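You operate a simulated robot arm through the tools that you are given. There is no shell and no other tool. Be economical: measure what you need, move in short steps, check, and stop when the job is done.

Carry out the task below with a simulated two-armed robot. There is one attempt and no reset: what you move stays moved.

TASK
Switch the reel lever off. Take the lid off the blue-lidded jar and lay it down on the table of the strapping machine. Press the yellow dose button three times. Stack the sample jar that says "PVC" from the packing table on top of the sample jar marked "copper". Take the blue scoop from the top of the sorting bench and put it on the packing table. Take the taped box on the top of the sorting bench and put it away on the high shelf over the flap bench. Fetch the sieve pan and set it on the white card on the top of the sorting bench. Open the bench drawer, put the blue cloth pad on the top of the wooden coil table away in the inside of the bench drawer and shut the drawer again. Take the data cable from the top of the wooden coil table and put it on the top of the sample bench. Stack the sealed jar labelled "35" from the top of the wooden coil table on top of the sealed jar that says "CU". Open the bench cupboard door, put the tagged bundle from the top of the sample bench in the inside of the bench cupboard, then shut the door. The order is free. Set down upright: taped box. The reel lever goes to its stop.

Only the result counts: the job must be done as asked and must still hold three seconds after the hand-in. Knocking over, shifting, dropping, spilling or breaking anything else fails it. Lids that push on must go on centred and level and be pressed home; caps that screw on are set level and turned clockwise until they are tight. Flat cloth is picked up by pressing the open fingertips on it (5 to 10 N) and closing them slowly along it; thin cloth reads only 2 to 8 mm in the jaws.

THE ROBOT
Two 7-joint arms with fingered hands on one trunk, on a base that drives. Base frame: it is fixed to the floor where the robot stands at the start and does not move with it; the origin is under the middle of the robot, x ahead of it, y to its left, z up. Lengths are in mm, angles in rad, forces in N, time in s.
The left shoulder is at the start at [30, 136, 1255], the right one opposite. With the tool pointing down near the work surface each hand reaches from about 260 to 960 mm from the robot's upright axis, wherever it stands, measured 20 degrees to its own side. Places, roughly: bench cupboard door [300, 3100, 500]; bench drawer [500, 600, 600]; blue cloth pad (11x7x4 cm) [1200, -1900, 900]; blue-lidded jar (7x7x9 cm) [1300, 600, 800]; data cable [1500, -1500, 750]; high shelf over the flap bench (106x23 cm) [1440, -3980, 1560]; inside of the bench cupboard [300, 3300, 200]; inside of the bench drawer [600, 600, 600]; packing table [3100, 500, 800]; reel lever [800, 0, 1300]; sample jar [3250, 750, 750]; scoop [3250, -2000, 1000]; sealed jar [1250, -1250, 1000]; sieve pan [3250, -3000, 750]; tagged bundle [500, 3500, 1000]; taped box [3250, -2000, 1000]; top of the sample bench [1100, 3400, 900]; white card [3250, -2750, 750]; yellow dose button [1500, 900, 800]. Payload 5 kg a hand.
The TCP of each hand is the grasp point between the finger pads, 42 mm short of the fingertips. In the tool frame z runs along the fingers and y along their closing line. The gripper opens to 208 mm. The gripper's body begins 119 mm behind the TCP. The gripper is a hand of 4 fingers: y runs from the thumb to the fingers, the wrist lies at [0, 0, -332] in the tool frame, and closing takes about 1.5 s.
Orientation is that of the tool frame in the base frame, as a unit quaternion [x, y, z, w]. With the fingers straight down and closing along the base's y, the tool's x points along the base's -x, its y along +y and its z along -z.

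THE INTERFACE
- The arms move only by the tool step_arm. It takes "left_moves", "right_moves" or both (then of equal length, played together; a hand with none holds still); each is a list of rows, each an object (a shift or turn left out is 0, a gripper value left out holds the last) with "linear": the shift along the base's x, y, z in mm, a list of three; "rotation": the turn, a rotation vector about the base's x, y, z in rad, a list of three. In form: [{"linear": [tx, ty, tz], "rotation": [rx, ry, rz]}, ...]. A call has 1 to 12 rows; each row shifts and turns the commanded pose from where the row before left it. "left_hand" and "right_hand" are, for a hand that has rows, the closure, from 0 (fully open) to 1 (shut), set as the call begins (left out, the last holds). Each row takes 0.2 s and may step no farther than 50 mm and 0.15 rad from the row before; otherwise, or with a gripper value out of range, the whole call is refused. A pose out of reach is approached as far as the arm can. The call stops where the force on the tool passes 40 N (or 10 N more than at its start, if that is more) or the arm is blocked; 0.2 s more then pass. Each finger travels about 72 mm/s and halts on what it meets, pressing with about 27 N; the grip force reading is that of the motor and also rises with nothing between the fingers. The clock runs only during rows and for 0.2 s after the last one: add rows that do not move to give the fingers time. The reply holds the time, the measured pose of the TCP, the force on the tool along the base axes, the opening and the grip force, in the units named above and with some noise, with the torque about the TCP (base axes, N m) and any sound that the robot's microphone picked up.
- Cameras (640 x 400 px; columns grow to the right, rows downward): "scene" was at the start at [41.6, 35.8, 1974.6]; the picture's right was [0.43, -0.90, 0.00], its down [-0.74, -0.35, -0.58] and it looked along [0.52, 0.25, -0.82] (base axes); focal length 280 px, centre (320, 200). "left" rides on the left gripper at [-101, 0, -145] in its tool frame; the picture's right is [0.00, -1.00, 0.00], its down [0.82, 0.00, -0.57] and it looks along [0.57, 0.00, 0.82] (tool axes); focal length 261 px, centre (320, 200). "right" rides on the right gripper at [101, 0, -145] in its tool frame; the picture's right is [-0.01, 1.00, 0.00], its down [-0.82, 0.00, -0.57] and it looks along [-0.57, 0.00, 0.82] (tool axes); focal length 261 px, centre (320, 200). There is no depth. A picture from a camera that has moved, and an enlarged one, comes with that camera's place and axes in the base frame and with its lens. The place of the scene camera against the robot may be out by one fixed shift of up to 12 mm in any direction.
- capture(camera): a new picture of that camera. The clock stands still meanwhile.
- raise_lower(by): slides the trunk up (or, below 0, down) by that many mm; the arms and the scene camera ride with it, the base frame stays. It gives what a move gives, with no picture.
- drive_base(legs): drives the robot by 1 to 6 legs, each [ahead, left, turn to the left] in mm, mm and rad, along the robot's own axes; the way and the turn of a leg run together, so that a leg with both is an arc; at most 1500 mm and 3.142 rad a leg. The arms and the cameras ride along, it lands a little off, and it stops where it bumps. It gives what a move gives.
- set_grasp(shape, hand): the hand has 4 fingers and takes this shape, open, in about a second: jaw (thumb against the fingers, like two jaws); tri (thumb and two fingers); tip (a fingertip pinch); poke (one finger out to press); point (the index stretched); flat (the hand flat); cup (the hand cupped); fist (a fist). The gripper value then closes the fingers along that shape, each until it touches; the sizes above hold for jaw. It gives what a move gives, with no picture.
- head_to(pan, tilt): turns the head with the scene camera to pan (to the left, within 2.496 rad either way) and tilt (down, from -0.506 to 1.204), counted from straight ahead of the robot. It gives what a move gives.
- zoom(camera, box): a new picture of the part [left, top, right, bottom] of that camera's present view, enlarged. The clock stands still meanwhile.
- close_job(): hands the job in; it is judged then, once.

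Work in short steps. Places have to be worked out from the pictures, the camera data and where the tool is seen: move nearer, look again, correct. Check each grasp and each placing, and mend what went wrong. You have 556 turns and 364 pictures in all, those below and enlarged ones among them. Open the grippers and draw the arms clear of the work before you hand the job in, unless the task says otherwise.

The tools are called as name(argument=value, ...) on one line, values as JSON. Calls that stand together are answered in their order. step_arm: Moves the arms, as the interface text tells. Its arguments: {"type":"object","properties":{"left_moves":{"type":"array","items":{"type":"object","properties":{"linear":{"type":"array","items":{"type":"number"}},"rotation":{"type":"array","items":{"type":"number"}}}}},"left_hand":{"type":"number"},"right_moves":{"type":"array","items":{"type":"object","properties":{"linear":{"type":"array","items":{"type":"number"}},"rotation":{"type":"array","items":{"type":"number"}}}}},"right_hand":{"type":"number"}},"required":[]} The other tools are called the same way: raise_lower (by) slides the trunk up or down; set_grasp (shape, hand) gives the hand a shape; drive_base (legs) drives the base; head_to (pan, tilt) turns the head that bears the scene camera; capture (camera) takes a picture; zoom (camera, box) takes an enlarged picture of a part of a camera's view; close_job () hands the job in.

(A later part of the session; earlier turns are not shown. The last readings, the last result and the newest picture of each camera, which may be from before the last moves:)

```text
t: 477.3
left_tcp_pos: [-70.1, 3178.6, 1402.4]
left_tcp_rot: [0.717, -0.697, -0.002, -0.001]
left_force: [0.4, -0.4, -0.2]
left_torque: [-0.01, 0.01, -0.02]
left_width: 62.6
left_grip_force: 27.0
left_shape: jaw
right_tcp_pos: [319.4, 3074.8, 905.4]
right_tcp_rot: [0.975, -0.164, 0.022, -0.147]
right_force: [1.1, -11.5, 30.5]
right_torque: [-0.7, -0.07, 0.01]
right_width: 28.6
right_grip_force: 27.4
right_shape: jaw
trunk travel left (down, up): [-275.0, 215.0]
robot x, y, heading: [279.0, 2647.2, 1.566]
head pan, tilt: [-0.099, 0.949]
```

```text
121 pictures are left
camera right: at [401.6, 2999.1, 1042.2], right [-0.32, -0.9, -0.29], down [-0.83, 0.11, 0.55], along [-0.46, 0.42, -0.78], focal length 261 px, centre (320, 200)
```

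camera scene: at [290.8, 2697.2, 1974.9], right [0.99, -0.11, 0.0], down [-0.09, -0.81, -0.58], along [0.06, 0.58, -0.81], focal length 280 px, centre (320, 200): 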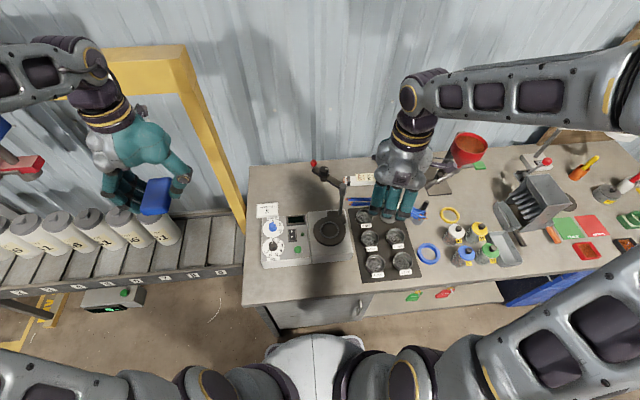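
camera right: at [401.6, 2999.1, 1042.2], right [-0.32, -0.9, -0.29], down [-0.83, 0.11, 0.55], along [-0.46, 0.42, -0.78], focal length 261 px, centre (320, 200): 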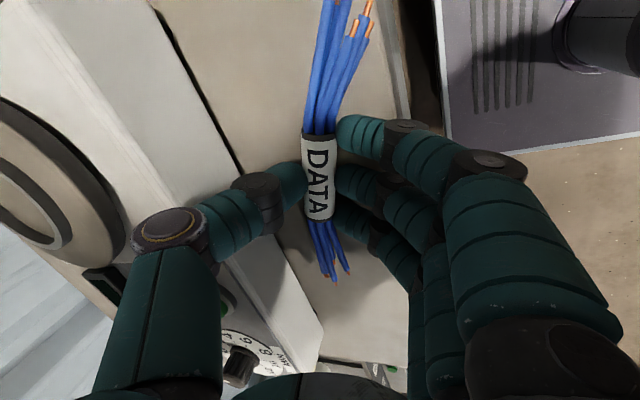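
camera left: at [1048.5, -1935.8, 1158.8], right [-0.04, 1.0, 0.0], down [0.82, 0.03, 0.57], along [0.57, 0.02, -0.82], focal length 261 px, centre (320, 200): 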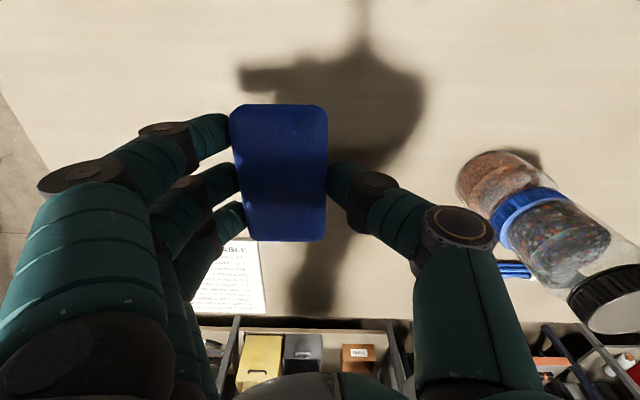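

Contact is now under the fingers, so the cable is down. I release and lift away (toward the front).

step_arm(right_hand=0.76, right_moves=[{"linear": [0, 0, 2]}, {}, {}, {}])

step_arm(right_moves=[{"linear": [0, -4, 12]}, {"linear": [0, -6, 20]}, {"linear": [0, -8, 30]}, {"linear": [0, -10, 40]}, {"linear": [10, 0, 45]}, {"linear": [20, 0, 40]}, {"linear": [20, 0, 40]}])

capture(camera="scene")

```text
t: 478.3
left_tcp_pos: [-69.8, 3179.8, 1399.7]
left_tcp_rot: [0.717, -0.697, -0.002, -0.002]
left_force: [0.0, -0.1, -0.4]
left_torque: [-0.02, -0.01, 0.01]
left_width: 62.4
left_grip_force: 27.1
left_shape: jaw
right_tcp_pos: [319.8, 3076.9, 905.9]
right_tcp_rot: [0.975, -0.165, 0.022, -0.148]
right_force: [3.9, 7.3, 22.3]
right_torque: [0.06, -0.19, 0.07]
right_width: 46.4
right_grip_force: 0.2
right_shape: jaw
trunk travel left (down, up): [-275.0, 215.0]
robot x, y, heading: [280.0, 2649.5, 1.566]
head pan, tilt: [-0.099, 0.949]
```

```text
t: 479.9
left_tcp_pos: [-68.9, 3178.2, 1402.3]
left_tcp_rot: [0.718, -0.696, -0.003, -0.001]
left_force: [0.1, -0.5, 0.6]
left_torque: [0.13, 0.06, -0.02]
left_width: 62.3
left_grip_force: 27.0
left_shape: jaw
right_tcp_pos: [354.4, 3080.9, 1132.3]
right_tcp_rot: [0.975, -0.164, 0.023, -0.146]
right_force: [0.7, 0.3, -0.3]
right_torque: [0.12, 0.06, 0.06]
right_width: 49.8
right_grip_force: 0.0
right_shape: jaw
right hand out of reach, approached as far as the arm can: row 5, 6, 7
trunk travel left (down, up): [-275.0, 215.0]
robot x, y, heading: [276.4, 2654.1, 1.563]
head pan, tilt: [-0.099, 0.949]
```

```text
120 pictures are left
camera scene: at [292.2, 2694.6, 1975.0], right [0.99, -0.11, 0.0], down [-0.09, -0.81, -0.58], along [0.06, 0.58, -0.81], focal length 280 px, centre (320, 200)
```

scene: 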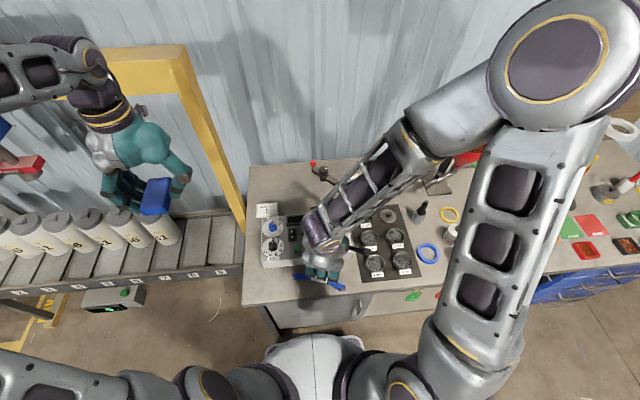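

step_arm(right_moves=[{"linear": [25, 0, 30], "rotation": [-0.094, 0.034, 0]}, {"linear": [25, 0, 30], "rotation": [-0.094, 0.034, 0]}, {"linear": [25, 0, 30], "rotation": [-0.094, 0.034, 0]}, {"linear": [25, 0, 30], "rotation": [0, 0, -0.13]}, {"linear": [25, 0, 30], "rotation": [0, 0, -0.14]}, {"linear": [25, 0, 30], "rotation": [0, 0, -0.14]}, {"linear": [20, 0, 20], "rotation": [0, 0, -0.14]}, {"rotation": [0, 0, -0.14]}, {"rotation": [0, 0, -0.14]}, {"rotation": [0, 0, -0.14]}, {"rotation": [0, 0, -0.14]}, {"rotation": [0, 0, -0.11]}])

zoom(camera="scene", box=[230, 180, 430, 330])

```text
t: 482.5
left_tcp_pos: [-70.5, 3179.6, 1401.1]
left_tcp_rot: [0.717, -0.697, -0.002, -0.002]
left_force: [0.3, 0.1, -0.6]
left_torque: [0.01, 0.0, 0.01]
left_width: 62.3
left_grip_force: 27.3
left_shape: jaw
right_tcp_pos: [519.0, 3083.6, 1330.5]
right_tcp_rot: [0.712, -0.702, -0.004, -0.003]
right_force: [0.5, -0.9, -0.4]
right_torque: [-0.01, -0.01, 0.04]
right_width: 49.8
right_grip_force: 0.0
right_shape: jaw
trunk travel left (down, up): [-275.0, 215.0]
robot x, y, heading: [276.4, 2650.6, 1.561]
head pan, tilt: [-0.099, 0.949]
```

```text
2.67 times, centred on (330, 255) of scene
camera zoom: at [291.2, 2696.7, 1974.9], right [0.99, -0.11, 0.0], down [-0.09, -0.81, -0.58], along [0.06, 0.58, -0.81], focal length 746 px, centre (293, 53)
```

zoom: 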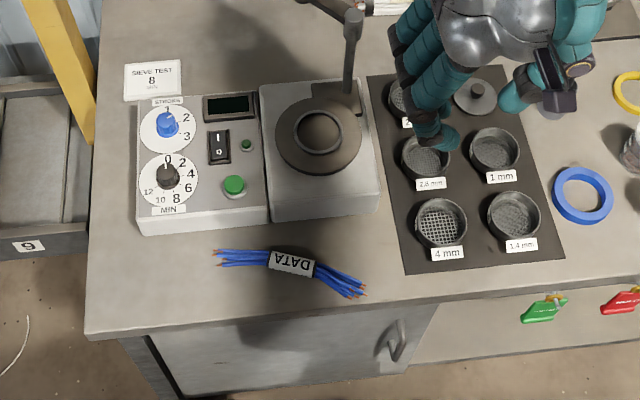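

The DATA cable lies on the sample bench. Now the pad: I drive back to the bench with the drawer at the start area.

drive_base(legs=[[-350, 0, 0], [0, 450, 0], [-1350, 0, 0]])

drive_base(legs=[[-300, 0, 0], [0, 0, -1.565]])

head_to(pan=0, tilt=0.8)

capture(camera="scene")

```text
t: 493.6
left_tcp_pos: [-520.3, 1451.9, 1402.0]
left_tcp_rot: [0.73, -0.683, -0.002, -0.002]
left_force: [1.0, -0.1, -0.2]
left_torque: [0.02, 0.01, 0.01]
left_width: 62.6
left_grip_force: 26.7
left_shape: jaw
right_tcp_pos: [72.5, 1376.7, 1331.2]
right_tcp_rot: [0.725, -0.688, -0.004, -0.003]
right_force: [0.2, -1.4, 0.1]
right_torque: [0.03, 0.01, 0.0]
right_width: 50.0
right_grip_force: 0.0
right_shape: jaw
trunk travel left (down, up): [-275.0, 215.0]
robot x, y, heading: [-151.9, 937.2, 1.601]
head pan, tilt: [-0.099, 0.949]
```

```text
t: 499.3
left_tcp_pos: [362.3, 1025.6, 1401.6]
left_tcp_rot: [-0.05, 0.999, 0.0, 0.003]
left_force: [0.2, -0.6, 0.0]
left_torque: [0.02, 0.01, 0.0]
left_width: 62.4
left_grip_force: 27.6
left_shape: jaw
right_tcp_pos: [306.8, 431.7, 1330.5]
right_tcp_rot: [-0.043, 0.999, 0.001, 0.005]
right_force: [-0.4, -0.4, -0.7]
right_torque: [0.0, -0.02, -0.02]
right_width: 49.9
right_grip_force: 0.1
right_shape: jaw
trunk travel left (down, up): [-275.0, 215.0]
robot x, y, heading: [-142.4, 641.8, 0.062]
head pan, tilt: [-0.099, 0.949]
```

```text
t: 500.0
left_tcp_pos: [362.2, 1025.7, 1400.2]
left_tcp_rot: [-0.05, 0.999, 0.001, 0.003]
left_force: [0.3, 0.7, -1.2]
left_torque: [0.0, 0.03, 0.04]
left_width: 62.0
left_grip_force: 26.8
left_shape: jaw
right_tcp_pos: [306.1, 430.6, 1330.3]
right_tcp_rot: [-0.043, 0.999, 0.001, 0.004]
right_force: [0.1, -0.4, 0.0]
right_torque: [0.01, 0.0, -0.01]
right_width: 49.6
right_grip_force: 0.1
right_shape: jaw
trunk travel left (down, up): [-275.0, 215.0]
robot x, y, heading: [-146.0, 644.1, 0.067]
head pan, tilt: [0.0, 0.799]
```

```text
118 pictures are left
camera scene: at [-86.6, 649.3, 1986.4], right [0.06, -1.0, 0.0], down [-0.72, -0.05, -0.7], along [0.7, 0.04, -0.72], focal length 280 px, centre (320, 200)
```

scene: 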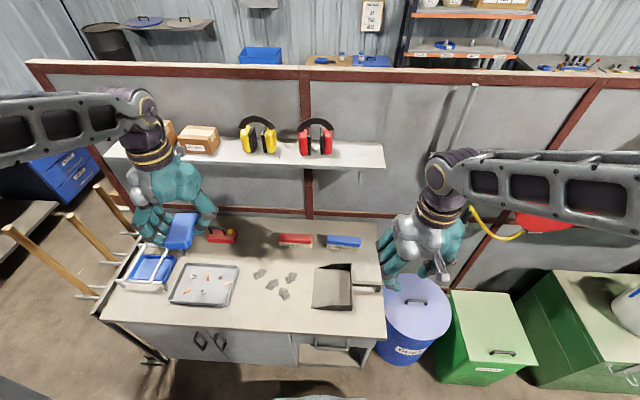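

zoom(camera="scene", box=[230, 290, 400, 400])

capture(camera="right")

```text
3.64 times, centred on (315, 345) of scene
camera zoom: at [-86.6, 649.3, 1986.4], right [0.06, -1.0, 0.0], down [-0.72, -0.05, -0.7], along [0.7, 0.04, -0.72], focal length 1018 px, centre (338, -327)
```

zoom: 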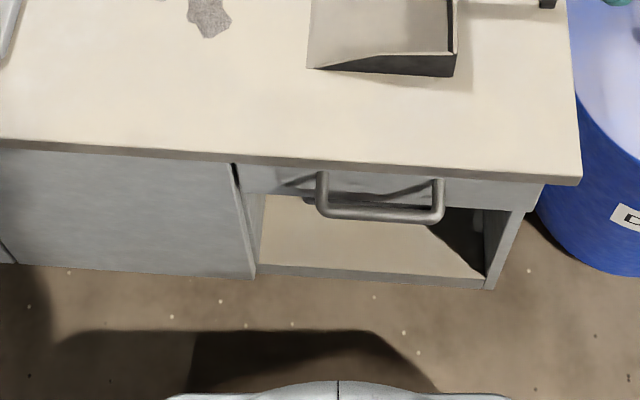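

```text
116 pictures are left
camera right: at [204.9, 422.0, 1474.3], right [-0.08, 1.0, 0.0], down [0.81, 0.06, 0.58], along [0.58, 0.05, -0.82], focal length 261 px, centre (320, 200)
```

right: 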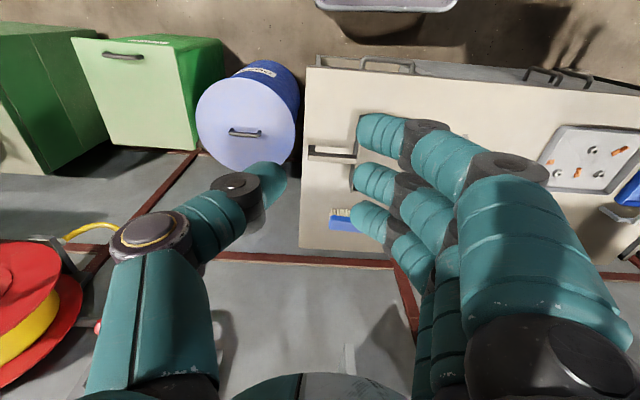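

The drawer handle is a bar at ≈(304,614,670). I back off, lower the trunk and prepare the right hand: yaw 90° then pitch forward.

drive_base(legs=[[-280, 0, -0.065]])

raise_lower(by=-220)

step_arm(right_hand=0.7, right_moves=[{"rotation": [0, 0, 0.14]}, {"rotation": [0, 0, 0.14]}, {"rotation": [0, 0, 0.14]}, {"rotation": [0, 0, 0.14]}, {"rotation": [0, 0, 0.14]}, {"rotation": [0, 0, 0.14]}, {"rotation": [0, 0, 0.14]}, {"rotation": [0, 0, 0.14]}, {"rotation": [0, 0, 0.14]}, {"rotation": [0, 0, 0.14]}, {"rotation": [0, 0, 0.07]}])

step_arm(right_moves=[{"rotation": [0, -0.08, 0]}, {"rotation": [0, -0.08, 0]}, {"rotation": [0, -0.08, 0]}, {"rotation": [0, -0.08, 0]}, {"rotation": [0, -0.08, 0]}, {"rotation": [0, -0.08, 0]}, {"rotation": [0, -0.08, 0]}, {"rotation": [0, -0.08, 0]}, {"rotation": [0, -0.08, 0]}, {"rotation": [0, -0.08, 0]}])

capture(camera="scene")

capture(camera="right")

```text
t: 502.0
left_tcp_pos: [105.3, 978.4, 1401.2]
left_tcp_rot: [-0.012, 1.0, 0.0, 0.003]
left_force: [-1.4, -0.1, -0.2]
left_torque: [-0.04, -0.07, -0.02]
left_width: 62.3
left_grip_force: 27.6
left_shape: jaw
right_tcp_pos: [5.0, 390.1, 1330.7]
right_tcp_rot: [-0.005, 1.0, 0.001, 0.005]
right_force: [-0.7, -0.2, 0.8]
right_torque: [0.03, -0.05, 0.01]
right_width: 50.0
right_grip_force: 0.2
right_shape: jaw
trunk travel left (down, up): [-275.0, 215.0]
robot x, y, heading: [-425.5, 634.5, -0.016]
head pan, tilt: [0.0, 0.799]
```

```text
t: 504.3
left_tcp_pos: [105.5, 979.0, 1182.6]
left_tcp_rot: [-0.01, 1.0, 0.001, 0.002]
left_force: [0.3, 0.8, -1.1]
left_torque: [-0.04, -0.01, 0.02]
left_width: 62.4
left_grip_force: 27.0
left_shape: jaw
right_tcp_pos: [5.4, 390.2, 1112.1]
right_tcp_rot: [-0.005, 1.0, 0.001, 0.004]
right_force: [-0.2, 0.3, 0.4]
right_torque: [0.02, -0.01, -0.01]
right_width: 50.0
right_grip_force: 0.0
right_shape: jaw
trunk travel left (down, up): [-55.0, 435.0]
robot x, y, heading: [-427.6, 635.5, -0.015]
head pan, tilt: [0.0, 0.799]
```

```text
t: 506.7
left_tcp_pos: [104.8, 979.4, 1181.4]
left_tcp_rot: [-0.012, 1.0, 0.001, 0.002]
left_force: [0.7, -0.3, -0.5]
left_torque: [-0.02, 0.03, -0.02]
left_width: 62.6
left_grip_force: 27.0
left_shape: jaw
right_tcp_pos: [4.5, 389.0, 1111.0]
right_tcp_rot: [-0.673, 0.739, 0.004, 0.003]
right_force: [0.0, -0.3, -0.6]
right_torque: [0.0, 0.0, -0.01]
right_width: 62.1
right_grip_force: 0.1
right_shape: jaw
trunk travel left (down, up): [-55.0, 435.0]
robot x, y, heading: [-432.5, 634.6, -0.012]
head pan, tilt: [0.0, 0.799]
```

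```text
t: 508.9
left_tcp_pos: [106.7, 979.4, 1180.2]
left_tcp_rot: [-0.012, 1.0, 0.0, 0.002]
left_force: [-0.3, -0.5, -1.2]
left_torque: [-0.04, 0.04, -0.02]
left_width: 62.5
left_grip_force: 27.0
left_shape: jaw
right_tcp_pos: [97.8, 366.4, 1189.0]
right_tcp_rot: [-0.623, 0.68, -0.258, 0.289]
right_force: [0.0, 0.6, 0.1]
right_torque: [-0.03, 0.04, -0.04]
right_width: 61.9
right_grip_force: 0.2
right_shape: jaw
right hand out of reach, approached as far as the arm can: row 6, 7, 8, 9, 10
trunk travel left (down, up): [-55.0, 435.0]
robot x, y, heading: [-429.7, 634.5, -0.011]
head pan, tilt: [0.0, 0.799]
```

```text
115 pictures are left
camera scene: at [-370.5, 638.8, 1766.4], right [-0.01, -1.0, 0.0], down [-0.72, 0.01, -0.7], along [0.7, -0.01, -0.72], focal length 280 px, centre (320, 200)
```

scene: 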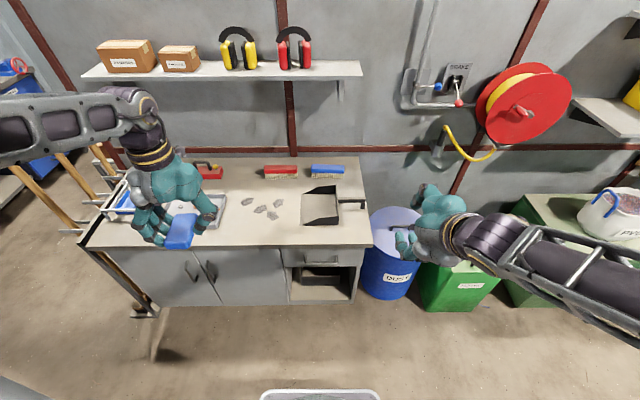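

```text
114 pictures are left
camera right: at [-11.4, 264.8, 1281.9], right [-0.7, 0.1, -0.71], down [-0.36, 0.81, 0.46], along [0.62, 0.58, -0.53], focal length 261 px, centre (320, 200)
```

right: 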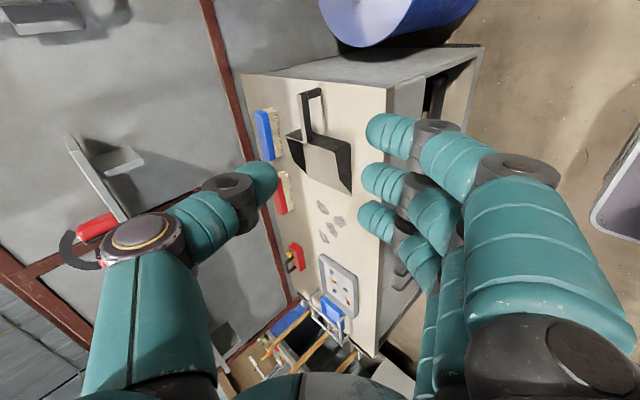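

zoom(camera="scene", box=[270, 230, 380, 310])

```text
5.00 times, centred on (325, 270) of scene
camera zoom: at [-370.5, 638.8, 1766.4], right [-0.01, -1.0, 0.0], down [-0.72, 0.01, -0.7], along [0.7, -0.01, -0.72], focal length 1399 px, centre (295, -150)
```

zoom: 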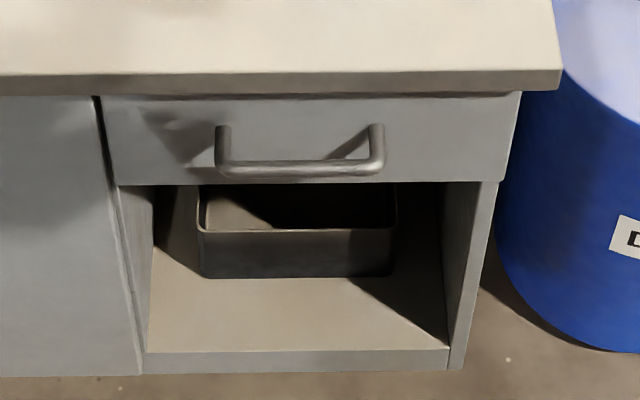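

Bar handle centre ≈(304,622,664), 150 mm long. I bring the right hand down in front of it.

step_arm(right_hand=0.8, right_moves=[{"linear": [7, 23, -35]}, {"linear": [7, 23, -35]}, {"linear": [7, 23, -35]}, {"linear": [7, 23, -35]}, {"linear": [7, 23, -35]}, {"linear": [7, 23, -35]}, {"linear": [7, 23, -35]}, {"linear": [7, 23, -35]}, {"linear": [7, 23, -35]}, {"linear": [7, 24, -35]}, {"linear": [7, 24, -35]}, {}])

capture(camera="right")

capture(camera="scene")

```text
t: 511.5
left_tcp_pos: [104.0, 977.3, 1183.0]
left_tcp_rot: [-0.012, 1.0, 0.001, 0.003]
left_force: [-0.9, -0.3, -0.3]
left_torque: [0.04, -0.09, -0.01]
left_width: 62.3
left_grip_force: 27.0
left_shape: jaw
right_tcp_pos: [214.1, 621.4, 832.4]
right_tcp_rot: [-0.621, 0.68, -0.259, 0.291]
right_force: [-0.2, 0.2, -0.8]
right_torque: [0.02, 0.0, 0.05]
right_width: 41.6
right_grip_force: 0.0
right_shape: jaw
right hand out of reach, approached as far as the arm can: row 1, 2, 3, 4
trunk travel left (down, up): [-55.0, 435.0]
robot x, y, heading: [-425.8, 632.9, -0.015]
head pan, tilt: [0.0, 0.799]
```

```text
112 pictures are left
camera right: at [104.5, 518.7, 924.9], right [-0.69, 0.1, -0.71], down [-0.36, 0.81, 0.46], along [0.62, 0.58, -0.53], focal length 261 px, centre (320, 200)
```

right: 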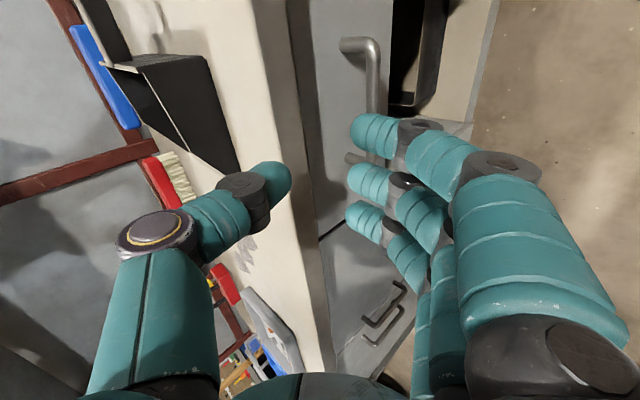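

```text
111 pictures are left
camera scene: at [-371.7, 637.5, 1766.6], right [-0.01, -1.0, 0.0], down [-0.72, 0.01, -0.7], along [0.7, -0.01, -0.72], focal length 280 px, centre (320, 200)
```

scene: 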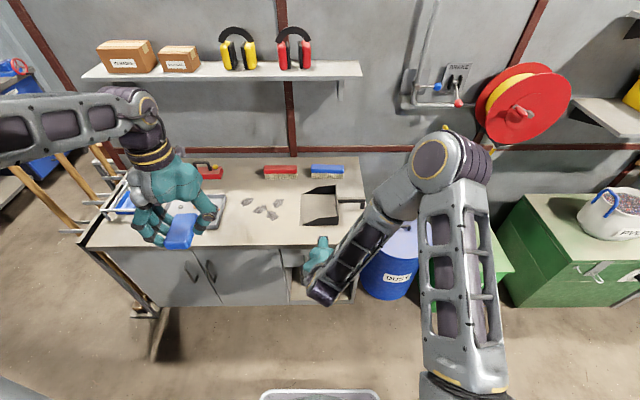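

step_arm(right_moves=[{"linear": [1, 0, -30]}, {"linear": [1, 0, -30]}, {"linear": [1, 0, -24]}, {"linear": [18, 0, -18]}, {"linear": [18, 0, -17]}])

capture(camera="right")

zoom(camera="scene", box=[260, 220, 400, 320])

```text
t: 512.7
left_tcp_pos: [106.9, 978.8, 1180.5]
left_tcp_rot: [-0.011, 1.0, 0.0, 0.002]
left_force: [0.6, -0.6, -0.7]
left_torque: [0.0, 0.03, -0.04]
left_width: 62.1
left_grip_force: 27.3
left_shape: jaw
right_tcp_pos: [252.3, 618.2, 706.4]
right_tcp_rot: [-0.622, 0.679, -0.258, 0.29]
right_force: [0.4, -0.2, -0.5]
right_torque: [0.01, 0.01, 0.02]
right_width: 41.7
right_grip_force: 0.0
right_shape: jaw
trunk travel left (down, up): [-55.0, 435.0]
robot x, y, heading: [-432.0, 635.1, -0.016]
head pan, tilt: [0.0, 0.799]
```

```text
110 pictures are left
camera right: at [143.0, 515.9, 799.5], right [-0.69, 0.1, -0.71], down [-0.36, 0.81, 0.46], along [0.62, 0.58, -0.53], focal length 261 px, centre (320, 200)
```

right: 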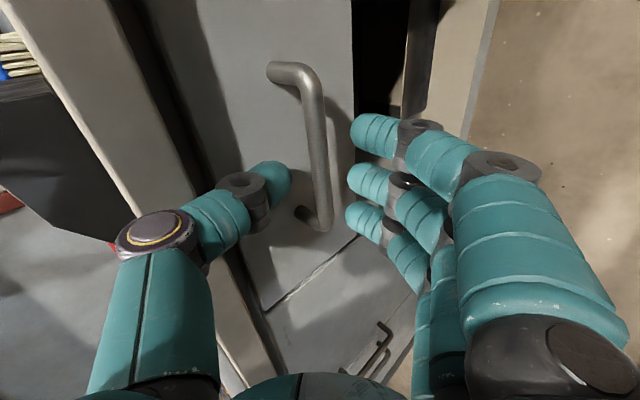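

```text
4.00 times, centred on (330, 270) of scene
camera zoom: at [-370.1, 638.4, 1766.4], right [-0.01, -1.0, 0.0], down [-0.72, 0.01, -0.7], along [0.7, -0.01, -0.72], focal length 1119 px, centre (280, -80)
```

zoom: 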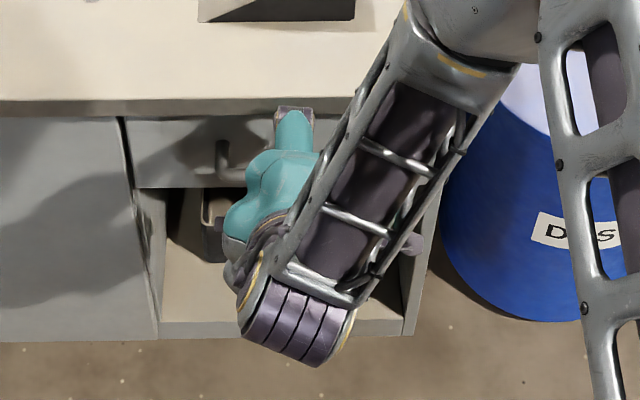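

The bar lies centred between thumb and fingers. I move in along the axis and close.

step_arm(right_moves=[{"linear": [10, -6, -10]}, {"linear": [10, -5, -10]}, {"linear": [8, -3, -8]}, {"linear": [5, 0, -5]}])

step_arm(right_hand=1, right_moves=[{}, {}, {}, {}])

capture(camera="right")

```text
t: 513.4
left_tcp_pos: [105.4, 979.8, 1180.9]
left_tcp_rot: [-0.011, 1.0, 0.0, 0.002]
left_force: [1.5, 0.3, -1.7]
left_torque: [0.02, 0.16, -0.01]
left_width: 62.2
left_grip_force: 26.8
left_shape: jaw
right_tcp_pos: [263.4, 611.1, 683.1]
right_tcp_rot: [-0.626, 0.681, -0.252, 0.286]
right_force: [-20.1, -0.4, 1.5]
right_torque: [0.0, -1.75, -0.13]
right_width: 40.4
right_grip_force: 0.1
right_shape: jaw
trunk travel left (down, up): [-55.0, 435.0]
robot x, y, heading: [-427.9, 633.1, -0.016]
head pan, tilt: [0.0, 0.799]
stopped in row 3 (right hand): the force on the tool passed its limit at 48 N (the readings are from after the stop); the commanded pose is now the measured one
```

```text
t: 514.4
left_tcp_pos: [105.0, 978.6, 1180.4]
left_tcp_rot: [-0.012, 1.0, 0.0, 0.002]
left_force: [0.1, -0.2, -1.1]
left_torque: [0.0, -0.01, 0.02]
left_width: 62.4
left_grip_force: 27.2
left_shape: jaw
right_tcp_pos: [265.9, 610.1, 683.9]
right_tcp_rot: [-0.624, 0.681, -0.253, 0.287]
right_force: [-12.5, 1.6, -4.4]
right_torque: [-0.01, 0.16, 0.08]
right_width: 12.3
right_grip_force: 26.9
right_shape: jaw
trunk travel left (down, up): [-55.0, 435.0]
robot x, y, heading: [-426.5, 637.0, -0.012]
head pan, tilt: [0.0, 0.799]
```

```text
108 pictures are left
camera right: at [158.3, 506.8, 778.3], right [-0.7, 0.09, -0.7], down [-0.36, 0.81, 0.47], along [0.61, 0.58, -0.54], focal length 261 px, centre (320, 200)
```

right: 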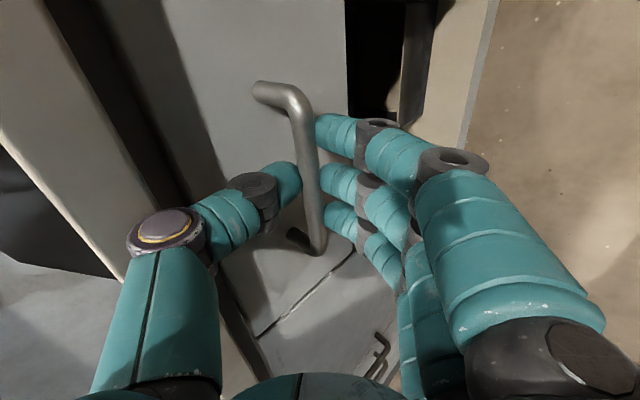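

Gripped the bar (12 mm). I pull it with the arm.

step_arm(right_moves=[{"linear": [-10, 0, 0]}, {"linear": [-20, 0, 0]}, {"linear": [-20, 0, 0]}, {"linear": [-25, 0, 0]}, {"linear": [-25, 0, 0]}, {"linear": [-25, 0, 0]}])

capture(camera="scene")

```text
t: 515.8
left_tcp_pos: [104.7, 978.5, 1180.6]
left_tcp_rot: [-0.011, 1.0, -0.001, 0.003]
left_force: [-0.3, -0.2, -0.4]
left_torque: [0.0, -0.03, 0.02]
left_width: 62.1
left_grip_force: 26.4
left_shape: jaw
right_tcp_pos: [140.5, 609.8, 684.3]
right_tcp_rot: [-0.625, 0.681, -0.254, 0.287]
right_force: [-3.7, -1.3, -6.5]
right_torque: [-0.06, 0.27, 0.04]
right_width: 10.8
right_grip_force: 26.3
right_shape: jaw
trunk travel left (down, up): [-55.0, 435.0]
robot x, y, heading: [-427.7, 633.5, -0.015]
head pan, tilt: [0.0, 0.799]
```

```text
107 pictures are left
camera scene: at [-371.3, 638.3, 1766.5], right [-0.01, -1.0, 0.0], down [-0.72, 0.01, -0.7], along [0.7, -0.01, -0.72], focal length 280 px, centre (320, 200)
```

scene: 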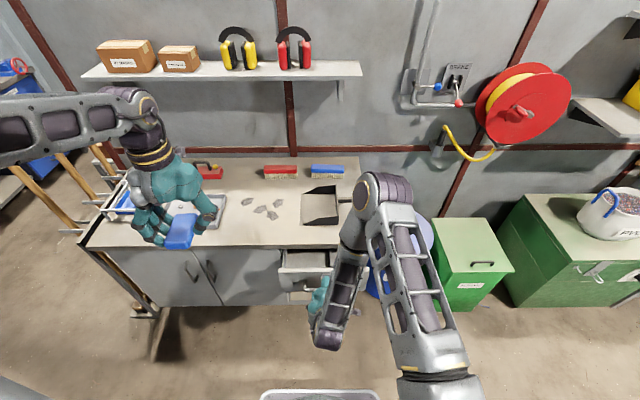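

Drawer is opening smoothly. I pull further.

step_arm(right_moves=[{"linear": [-20, 0, 0]}, {"linear": [-20, 0, 0]}, {"linear": [-20, 0, 0]}, {"linear": [-20, 0, 0]}, {"linear": [-20, 0, 0]}, {"linear": [-20, 0, 0]}])

capture(camera="scene")

```text
t: 517.1
left_tcp_pos: [103.4, 979.6, 1181.0]
left_tcp_rot: [-0.012, 1.0, 0.0, 0.002]
left_force: [-1.2, 0.3, -0.5]
left_torque: [-0.04, -0.04, -0.01]
left_width: 62.1
left_grip_force: 27.1
left_shape: jaw
right_tcp_pos: [20.4, 609.2, 684.6]
right_tcp_rot: [-0.625, 0.68, -0.254, 0.287]
right_force: [-0.7, 6.3, -3.2]
right_torque: [0.05, 0.06, 0.2]
right_width: 11.3
right_grip_force: 26.6
right_shape: jaw
trunk travel left (down, up): [-55.0, 435.0]
robot x, y, heading: [-428.4, 632.5, -0.011]
head pan, tilt: [0.0, 0.799]
```

```text
106 pictures are left
camera scene: at [-371.5, 639.2, 1766.4], right [-0.01, -1.0, 0.0], down [-0.72, 0.01, -0.7], along [0.7, -0.01, -0.72], focal length 280 px, centre (320, 200)
```

scene: 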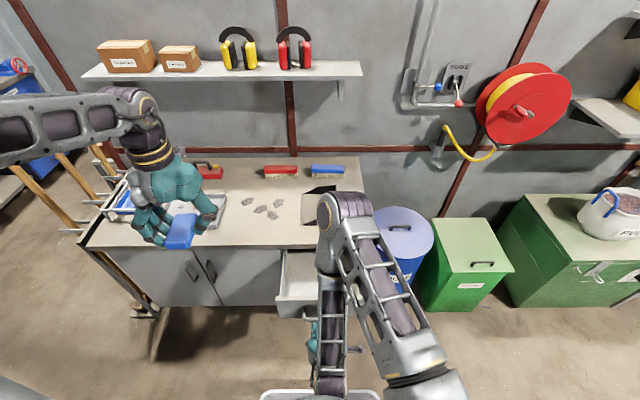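

Drawer is open about 245 mm. I release the handle and take the right arm away to make room.

step_arm(right_hand=0.75, right_moves=[{}, {}, {}, {"linear": [-12, 0, 12]}, {"linear": [-15, 0, 15]}, {"linear": [-20, -10, 25]}, {"linear": [-15, -30, 30]}, {"linear": [-10, -35, 30]}, {"linear": [0, -35, 30]}, {"linear": [0, -40, 25]}, {"linear": [0, -40, 25]}, {"linear": [0, -40, 20]}])

capture(camera="scene")

```text
t: 519.8
left_tcp_pos: [105.4, 978.0, 1180.7]
left_tcp_rot: [-0.011, 1.0, 0.0, 0.003]
left_force: [-0.2, -0.2, -0.8]
left_torque: [0.06, -0.01, 0.0]
left_width: 62.3
left_grip_force: 27.2
left_shape: jaw
right_tcp_pos: [43.9, 540.3, 708.6]
right_tcp_rot: [-0.625, 0.681, -0.253, 0.286]
right_force: [-2.4, 0.5, -0.3]
right_torque: [0.05, 0.01, 0.07]
right_width: 51.7
right_grip_force: 0.0
right_shape: jaw
right hand out of reach, approached as far as the arm can: row 6, 7, 8, 9, 10, 11, 12
trunk travel left (down, up): [-55.0, 435.0]
robot x, y, heading: [-428.3, 636.5, -0.015]
head pan, tilt: [0.0, 0.799]
```

```text
105 pictures are left
camera scene: at [-371.3, 637.9, 1766.4], right [-0.01, -1.0, 0.0], down [-0.72, 0.01, -0.7], along [0.7, -0.01, -0.72], focal length 280 px, centre (320, 200)
```

scene: 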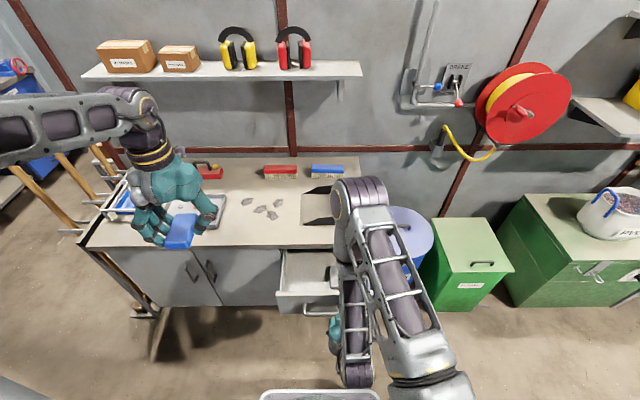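

I raise the hand slightly and back the base 200 mm so the right arm clears the drawer.

step_arm(right_moves=[{"linear": [0, -15, 25]}, {"linear": [0, -15, 25]}])

drive_base(legs=[[-190, 0, 0]])

step_arm(right_moves=[{"linear": [0, -40, 20]}, {"linear": [0, -40, 20]}, {"linear": [0, -40, 20]}, {"linear": [0, -40, 20]}, {"linear": [0, -40, 20]}, {"linear": [0, -40, 20]}])

capture(camera="scene")

```text
t: 520.4
left_tcp_pos: [104.9, 977.1, 1181.1]
left_tcp_rot: [-0.011, 1.0, 0.0, 0.002]
left_force: [0.5, -0.3, -0.5]
left_torque: [0.11, 0.0, -0.01]
left_width: 62.2
left_grip_force: 27.0
left_shape: jaw
right_tcp_pos: [53.4, 534.6, 715.1]
right_tcp_rot: [-0.623, 0.682, -0.255, 0.286]
right_force: [-2.5, 0.9, 0.3]
right_torque: [0.05, -0.03, 0.1]
right_width: 51.5
right_grip_force: 0.1
right_shape: jaw
right hand out of reach, approached as far as the arm can: row 1, 2
trunk travel left (down, up): [-55.0, 435.0]
robot x, y, heading: [-429.7, 635.9, -0.014]
head pan, tilt: [0.0, 0.799]
```

```text
t: 521.9
left_tcp_pos: [-91.6, 982.8, 1182.2]
left_tcp_rot: [-0.012, 1.0, 0.0, 0.003]
left_force: [-2.4, -0.2, 0.5]
left_torque: [-0.01, -0.19, 0.0]
left_width: 62.2
left_grip_force: 27.3
left_shape: jaw
right_tcp_pos: [-142.6, 539.3, 716.2]
right_tcp_rot: [-0.626, 0.68, -0.255, 0.286]
right_force: [-0.4, 0.1, 0.3]
right_torque: [-0.01, -0.06, -0.02]
right_width: 51.9
right_grip_force: 0.0
right_shape: jaw
trunk travel left (down, up): [-55.0, 435.0]
robot x, y, heading: [-620.7, 640.1, -0.014]
head pan, tilt: [0.0, 0.799]
```

```text
t: 523.3
left_tcp_pos: [-90.1, 983.3, 1180.8]
left_tcp_rot: [-0.012, 1.0, 0.0, 0.002]
left_force: [0.0, 0.1, -0.1]
left_torque: [0.0, -0.01, -0.01]
left_width: 62.3
left_grip_force: 27.3
left_shape: jaw
right_tcp_pos: [-140.4, 538.6, 714.3]
right_tcp_rot: [-0.626, 0.679, -0.256, 0.286]
right_force: [0.7, -0.6, 0.3]
right_torque: [0.03, 0.01, -0.02]
right_width: 52.1
right_grip_force: 0.1
right_shape: jaw
right hand out of reach, approached as far as the arm can: row 1, 2, 3, 4, 5, 6
trunk travel left (down, up): [-55.0, 435.0]
robot x, y, heading: [-624.2, 639.6, -0.009]
head pan, tilt: [0.0, 0.799]
```

```text
104 pictures are left
camera scene: at [-565.2, 641.0, 1766.4], right [-0.01, -1.0, 0.0], down [-0.72, 0.01, -0.7], along [0.7, -0.01, -0.72], focal length 280 px, centre (320, 200)
```

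scene: 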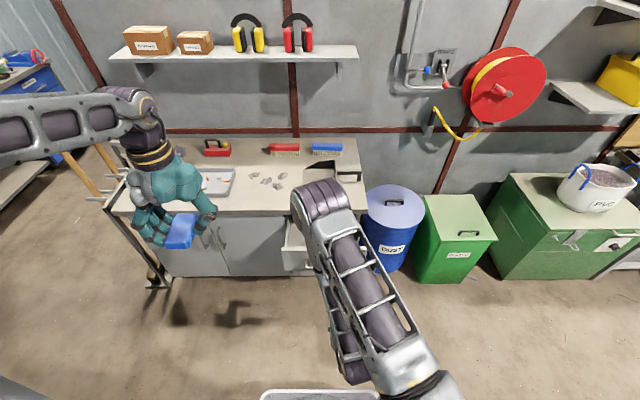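

step_arm(right_moves=[{"linear": [25, 0, 25]}, {"linear": [25, 0, 30]}, {"linear": [20, -10, 35]}, {"linear": [10, -20, 40]}, {"linear": [0, -23, 40]}, {"linear": [0, -23, 40]}, {"linear": [0, -23, 40]}, {"linear": [-5, -23, 40]}, {"linear": [-5, -23, 40]}, {"linear": [-5, -23, 40]}, {"linear": [-5, -23, 40]}, {"linear": [-5, -23, 40]}])

capture(camera="scene")

```text
t: 525.9
left_tcp_pos: [-91.4, 983.0, 1182.7]
left_tcp_rot: [-0.012, 1.0, 0.0, 0.003]
left_force: [-1.7, 0.8, -0.6]
left_torque: [-0.01, -0.07, 0.01]
left_width: 62.3
left_grip_force: 27.4
left_shape: jaw
right_tcp_pos: [-33.7, 339.5, 1129.9]
right_tcp_rot: [-0.626, 0.679, -0.255, 0.287]
right_force: [-0.6, -0.3, 0.3]
right_torque: [-0.06, -0.09, 0.0]
right_width: 52.4
right_grip_force: 0.1
right_shape: jaw
right hand out of reach, approached as far as the arm can: row 1, 2, 3, 4, 5, 6, 7, 8, 9
trunk travel left (down, up): [-55.0, 435.0]
robot x, y, heading: [-623.1, 629.9, -0.013]
head pan, tilt: [0.0, 0.799]
```

```text
103 pictures are left
camera scene: at [-566.8, 641.1, 1766.5], right [-0.01, -1.0, 0.0], down [-0.72, 0.01, -0.7], along [0.7, -0.01, -0.72], focal length 280 px, centre (320, 200)
```

scene: 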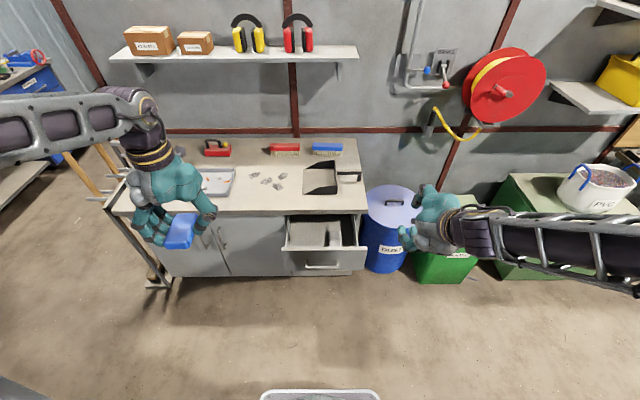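

zoom(camera="scene", box=[270, 195, 380, 285])

```text
4.44 times, centred on (325, 240) of scene
camera zoom: at [-566.8, 641.1, 1766.5], right [-0.01, -1.0, 0.0], down [-0.72, 0.01, -0.7], along [0.7, -0.01, -0.72], focal length 1244 px, centre (298, 22)
```

zoom: 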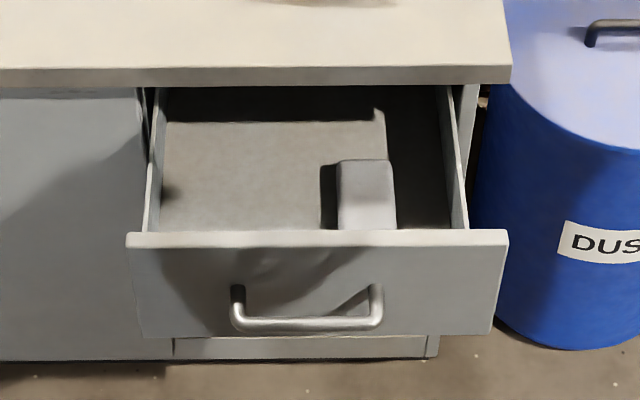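

The drawer interior is free on the left side. I carry the pad over to ≈(215,670) and look before lowering.

step_arm(left_moves=[{"linear": [30, -30, 0]}, {"linear": [30, -30, 0]}, {"linear": [30, -30, 0]}, {"linear": [30, -30, 0]}, {"linear": [30, -30, 0]}, {"linear": [30, -30, -10]}, {"linear": [30, -30, -20]}, {"linear": [30, -30, -20]}, {"linear": [30, -30, -20]}, {"linear": [30, -30, -20]}, {"linear": [6, -13, -40]}, {"linear": [0, 0, -40]}])

capture(camera="left")

zoom(camera="scene", box=[230, 170, 400, 290])

```text
t: 528.5
left_tcp_pos: [218.0, 672.0, 1011.1]
left_tcp_rot: [-0.012, 1.0, 0.0, 0.002]
left_force: [0.5, -0.7, -1.0]
left_torque: [0.0, 0.09, -0.01]
left_width: 62.3
left_grip_force: 26.9
left_shape: jaw
right_tcp_pos: [-32.0, 338.3, 1127.7]
right_tcp_rot: [-0.625, 0.68, -0.255, 0.285]
right_force: [0.0, -0.2, 0.1]
right_torque: [-0.03, 0.05, 0.03]
right_width: 52.2
right_grip_force: 0.1
right_shape: jaw
trunk travel left (down, up): [-55.0, 435.0]
robot x, y, heading: [-620.8, 635.5, -0.011]
head pan, tilt: [0.0, 0.799]
```

```text
101 pictures are left
camera left: at [318.6, 674.0, 1157.3], right [0.03, -1.0, 0.0], down [-0.82, -0.02, 0.57], along [-0.57, -0.02, -0.82], focal length 261 px, centre (320, 200)
```

left: 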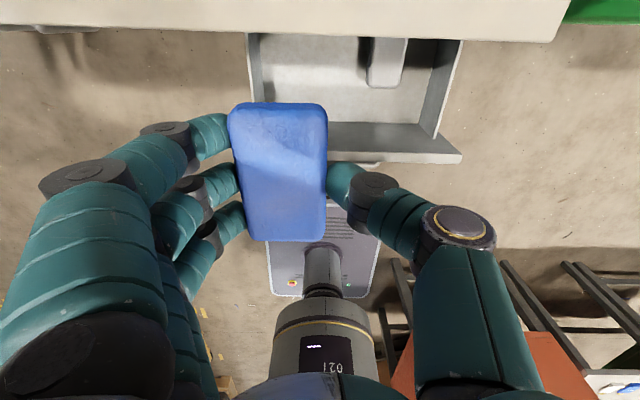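

```text
3.33 times, centred on (315, 230) of scene
camera zoom: at [-564.0, 640.8, 1766.3], right [-0.01, -1.0, 0.0], down [-0.72, 0.01, -0.7], along [0.7, -0.01, -0.72], focal length 933 px, centre (337, 100)
```

zoom: 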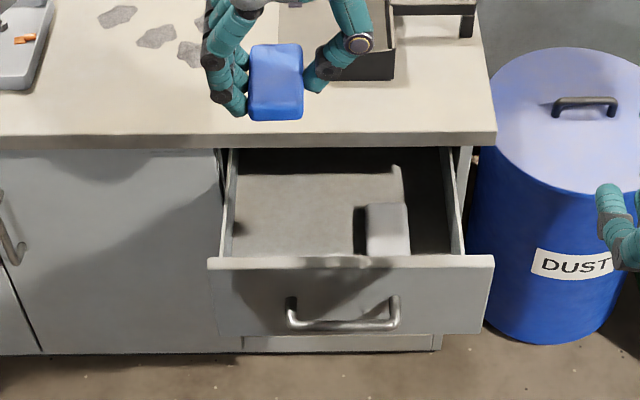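

I shift to centre over the free part of the drawer and lower.

step_arm(left_moves=[{"linear": [-10, -10, -30]}, {"linear": [-10, -10, -40]}, {"linear": [-2, -2, -45]}, {"linear": [0, 0, -45]}, {"linear": [0, 0, -45]}, {"linear": [0, 0, -40]}])

capture(camera="left")

zoom(camera="scene", box=[230, 170, 400, 290])

```text
t: 529.9
left_tcp_pos: [193.0, 647.5, 765.2]
left_tcp_rot: [-0.013, 1.0, 0.0, 0.003]
left_force: [0.4, -0.2, -0.9]
left_torque: [-0.02, 0.06, -0.03]
left_width: 62.1
left_grip_force: 27.1
left_shape: jaw
right_tcp_pos: [-31.1, 338.1, 1127.9]
right_tcp_rot: [-0.626, 0.679, -0.255, 0.286]
right_force: [0.2, 0.5, 0.3]
right_torque: [0.02, -0.01, -0.04]
right_width: 52.0
right_grip_force: 0.2
right_shape: jaw
trunk travel left (down, up): [-55.0, 435.0]
robot x, y, heading: [-623.5, 638.4, -0.005]
head pan, tilt: [0.0, 0.799]
```

```text
99 pictures are left
camera left: at [293.0, 650.1, 909.9], right [0.03, -1.0, 0.0], down [-0.82, -0.02, 0.57], along [-0.57, -0.02, -0.82], focal length 261 px, centre (320, 200)
```

left: 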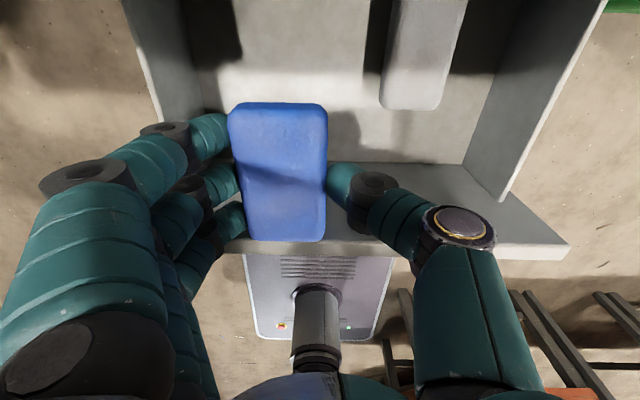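

```text
3.33 times, centred on (315, 230) of scene
camera zoom: at [-564.4, 640.7, 1766.3], right [-0.01, -1.0, 0.0], down [-0.72, 0.01, -0.7], along [0.7, -0.01, -0.72], focal length 933 px, centre (337, 100)
```

zoom: 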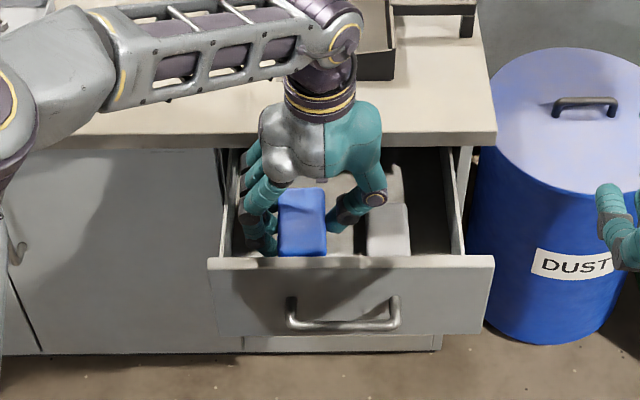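

step_arm(left_moves=[{"linear": [6, -12, -20]}, {"linear": [0, 0, -25]}, {"linear": [0, 0, -20]}, {"linear": [0, 0, -15]}, {"linear": [0, 0, -10]}, {"linear": [0, 0, -8]}, {"linear": [0, 0, -6]}])

capture(camera="left")

```text
t: 531.5
left_tcp_pos: [199.0, 635.4, 662.0]
left_tcp_rot: [-0.012, 1.0, 0.0, 0.002]
left_force: [-0.3, -0.4, -0.4]
left_torque: [-0.01, -0.01, 0.0]
left_width: 62.1
left_grip_force: 27.1
left_shape: jaw
right_tcp_pos: [-31.3, 338.4, 1129.1]
right_tcp_rot: [-0.625, 0.68, -0.255, 0.286]
right_force: [1.0, -0.1, -0.2]
right_torque: [0.01, 0.03, 0.0]
right_width: 51.8
right_grip_force: 0.1
right_shape: jaw
trunk travel left (down, up): [-55.0, 435.0]
robot x, y, heading: [-626.6, 636.6, -0.012]
head pan, tilt: [0.0, 0.799]
```

```text
97 pictures are left
camera left: at [299.9, 637.7, 807.0], right [0.03, -1.0, 0.0], down [-0.82, -0.02, 0.57], along [-0.57, -0.02, -0.82], focal length 261 px, centre (320, 200)
```

left: 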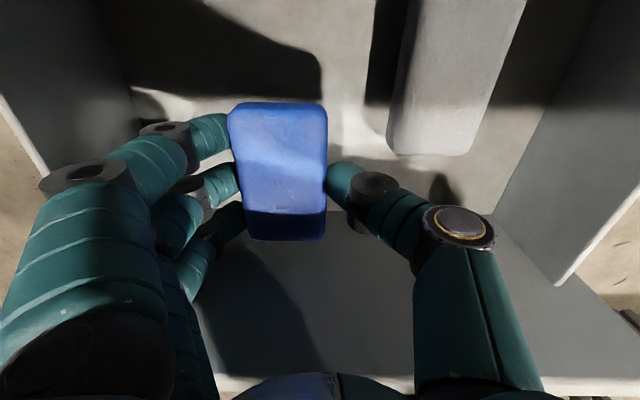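

step_arm(left_moves=[{"linear": [0, 0, -5]}, {"linear": [0, 0, -5]}, {"linear": [0, 0, -5]}, {"linear": [0, 0, -4]}, {"linear": [0, 0, -4]}, {"linear": [0, 0, -3]}])

capture(camera="left")

```text
t: 532.4
left_tcp_pos: [203.5, 634.3, 654.4]
left_tcp_rot: [-0.013, 1.0, -0.001, 0.008]
left_force: [-1.8, -0.9, 17.3]
left_torque: [0.08, -2.0, 0.08]
left_width: 62.0
left_grip_force: 27.3
left_shape: jaw
right_tcp_pos: [-31.8, 338.7, 1129.4]
right_tcp_rot: [-0.625, 0.68, -0.254, 0.287]
right_force: [0.2, 0.3, 0.6]
right_torque: [-0.05, 0.04, -0.02]
right_width: 51.9
right_grip_force: 0.1
right_shape: jaw
trunk travel left (down, up): [-55.0, 435.0]
robot x, y, heading: [-622.9, 635.7, -0.013]
head pan, tilt: [0.0, 0.799]
stopped in row 4 (left hand): the force on the tool passed its limit at 45 N (the readings are from after the stop); the commanded pose is now the measured one
```

```text
96 pictures are left
camera left: at [302.9, 637.1, 801.5], right [0.03, -1.0, 0.0], down [-0.83, -0.02, 0.56], along [-0.56, -0.02, -0.83], focal length 261 px, centre (320, 200)
```

left: 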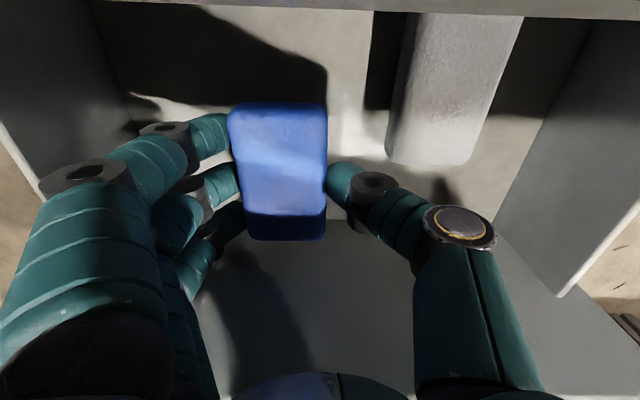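

The camera housing meets the bench edge; the pad is only ~2 cm above the drawer floor. I ease back and release it there.

step_arm(left_moves=[{"linear": [-6, 0, 3]}, {"linear": [-4, 0, -2]}, {"linear": [0, 0, -3]}, {"linear": [0, 0, -3]}, {"linear": [0, 0, -3]}, {"linear": [0, 0, -3]}])

```text
t: 533.5
left_tcp_pos: [192.8, 635.1, 652.7]
left_tcp_rot: [-0.014, 1.0, -0.001, 0.01]
left_force: [-25.1, 4.6, 18.6]
left_torque: [-0.6, -5.84, 0.56]
left_width: 62.4
left_grip_force: 27.0
left_shape: jaw
right_tcp_pos: [-33.2, 339.1, 1130.7]
right_tcp_rot: [-0.625, 0.679, -0.256, 0.286]
right_force: [-0.5, 0.1, 0.4]
right_torque: [0.0, -0.01, 0.0]
right_width: 51.9
right_grip_force: 0.1
right_shape: jaw
trunk travel left (down, up): [-55.0, 435.0]
robot x, y, heading: [-624.5, 637.9, -0.012]
head pan, tilt: [0.0, 0.799]
stopped in row 5 (left hand): the force on the tool passed its limit at 44 N (the readings are from after the stop); the commanded pose is now the measured one
```

step_arm(left_hand=0.55, left_moves=[{"linear": [0, 0, 5]}, {}, {}, {}])

capture(camera="left")

```text
t: 534.5
left_tcp_pos: [194.5, 635.7, 654.0]
left_tcp_rot: [-0.013, 1.0, -0.001, 0.008]
left_force: [-0.5, -0.2, -0.2]
left_torque: [-0.01, 0.03, -0.01]
left_width: 92.8
left_grip_force: 0.1
left_shape: jaw
right_tcp_pos: [-32.2, 339.3, 1127.5]
right_tcp_rot: [-0.626, 0.679, -0.255, 0.286]
right_force: [0.6, -0.6, -0.6]
right_torque: [0.02, 0.01, -0.03]
right_width: 52.1
right_grip_force: 0.1
right_shape: jaw
trunk travel left (down, up): [-55.0, 435.0]
robot x, y, heading: [-622.6, 634.9, -0.01]
head pan, tilt: [0.0, 0.799]
```

```text
95 pictures are left
camera left: at [293.0, 638.3, 800.4], right [0.03, -1.0, 0.0], down [-0.83, -0.03, 0.56], along [-0.56, -0.02, -0.83], focal length 261 px, centre (320, 200)
```

left: 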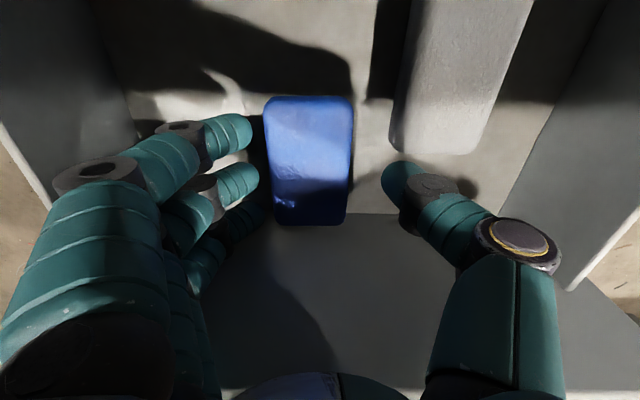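

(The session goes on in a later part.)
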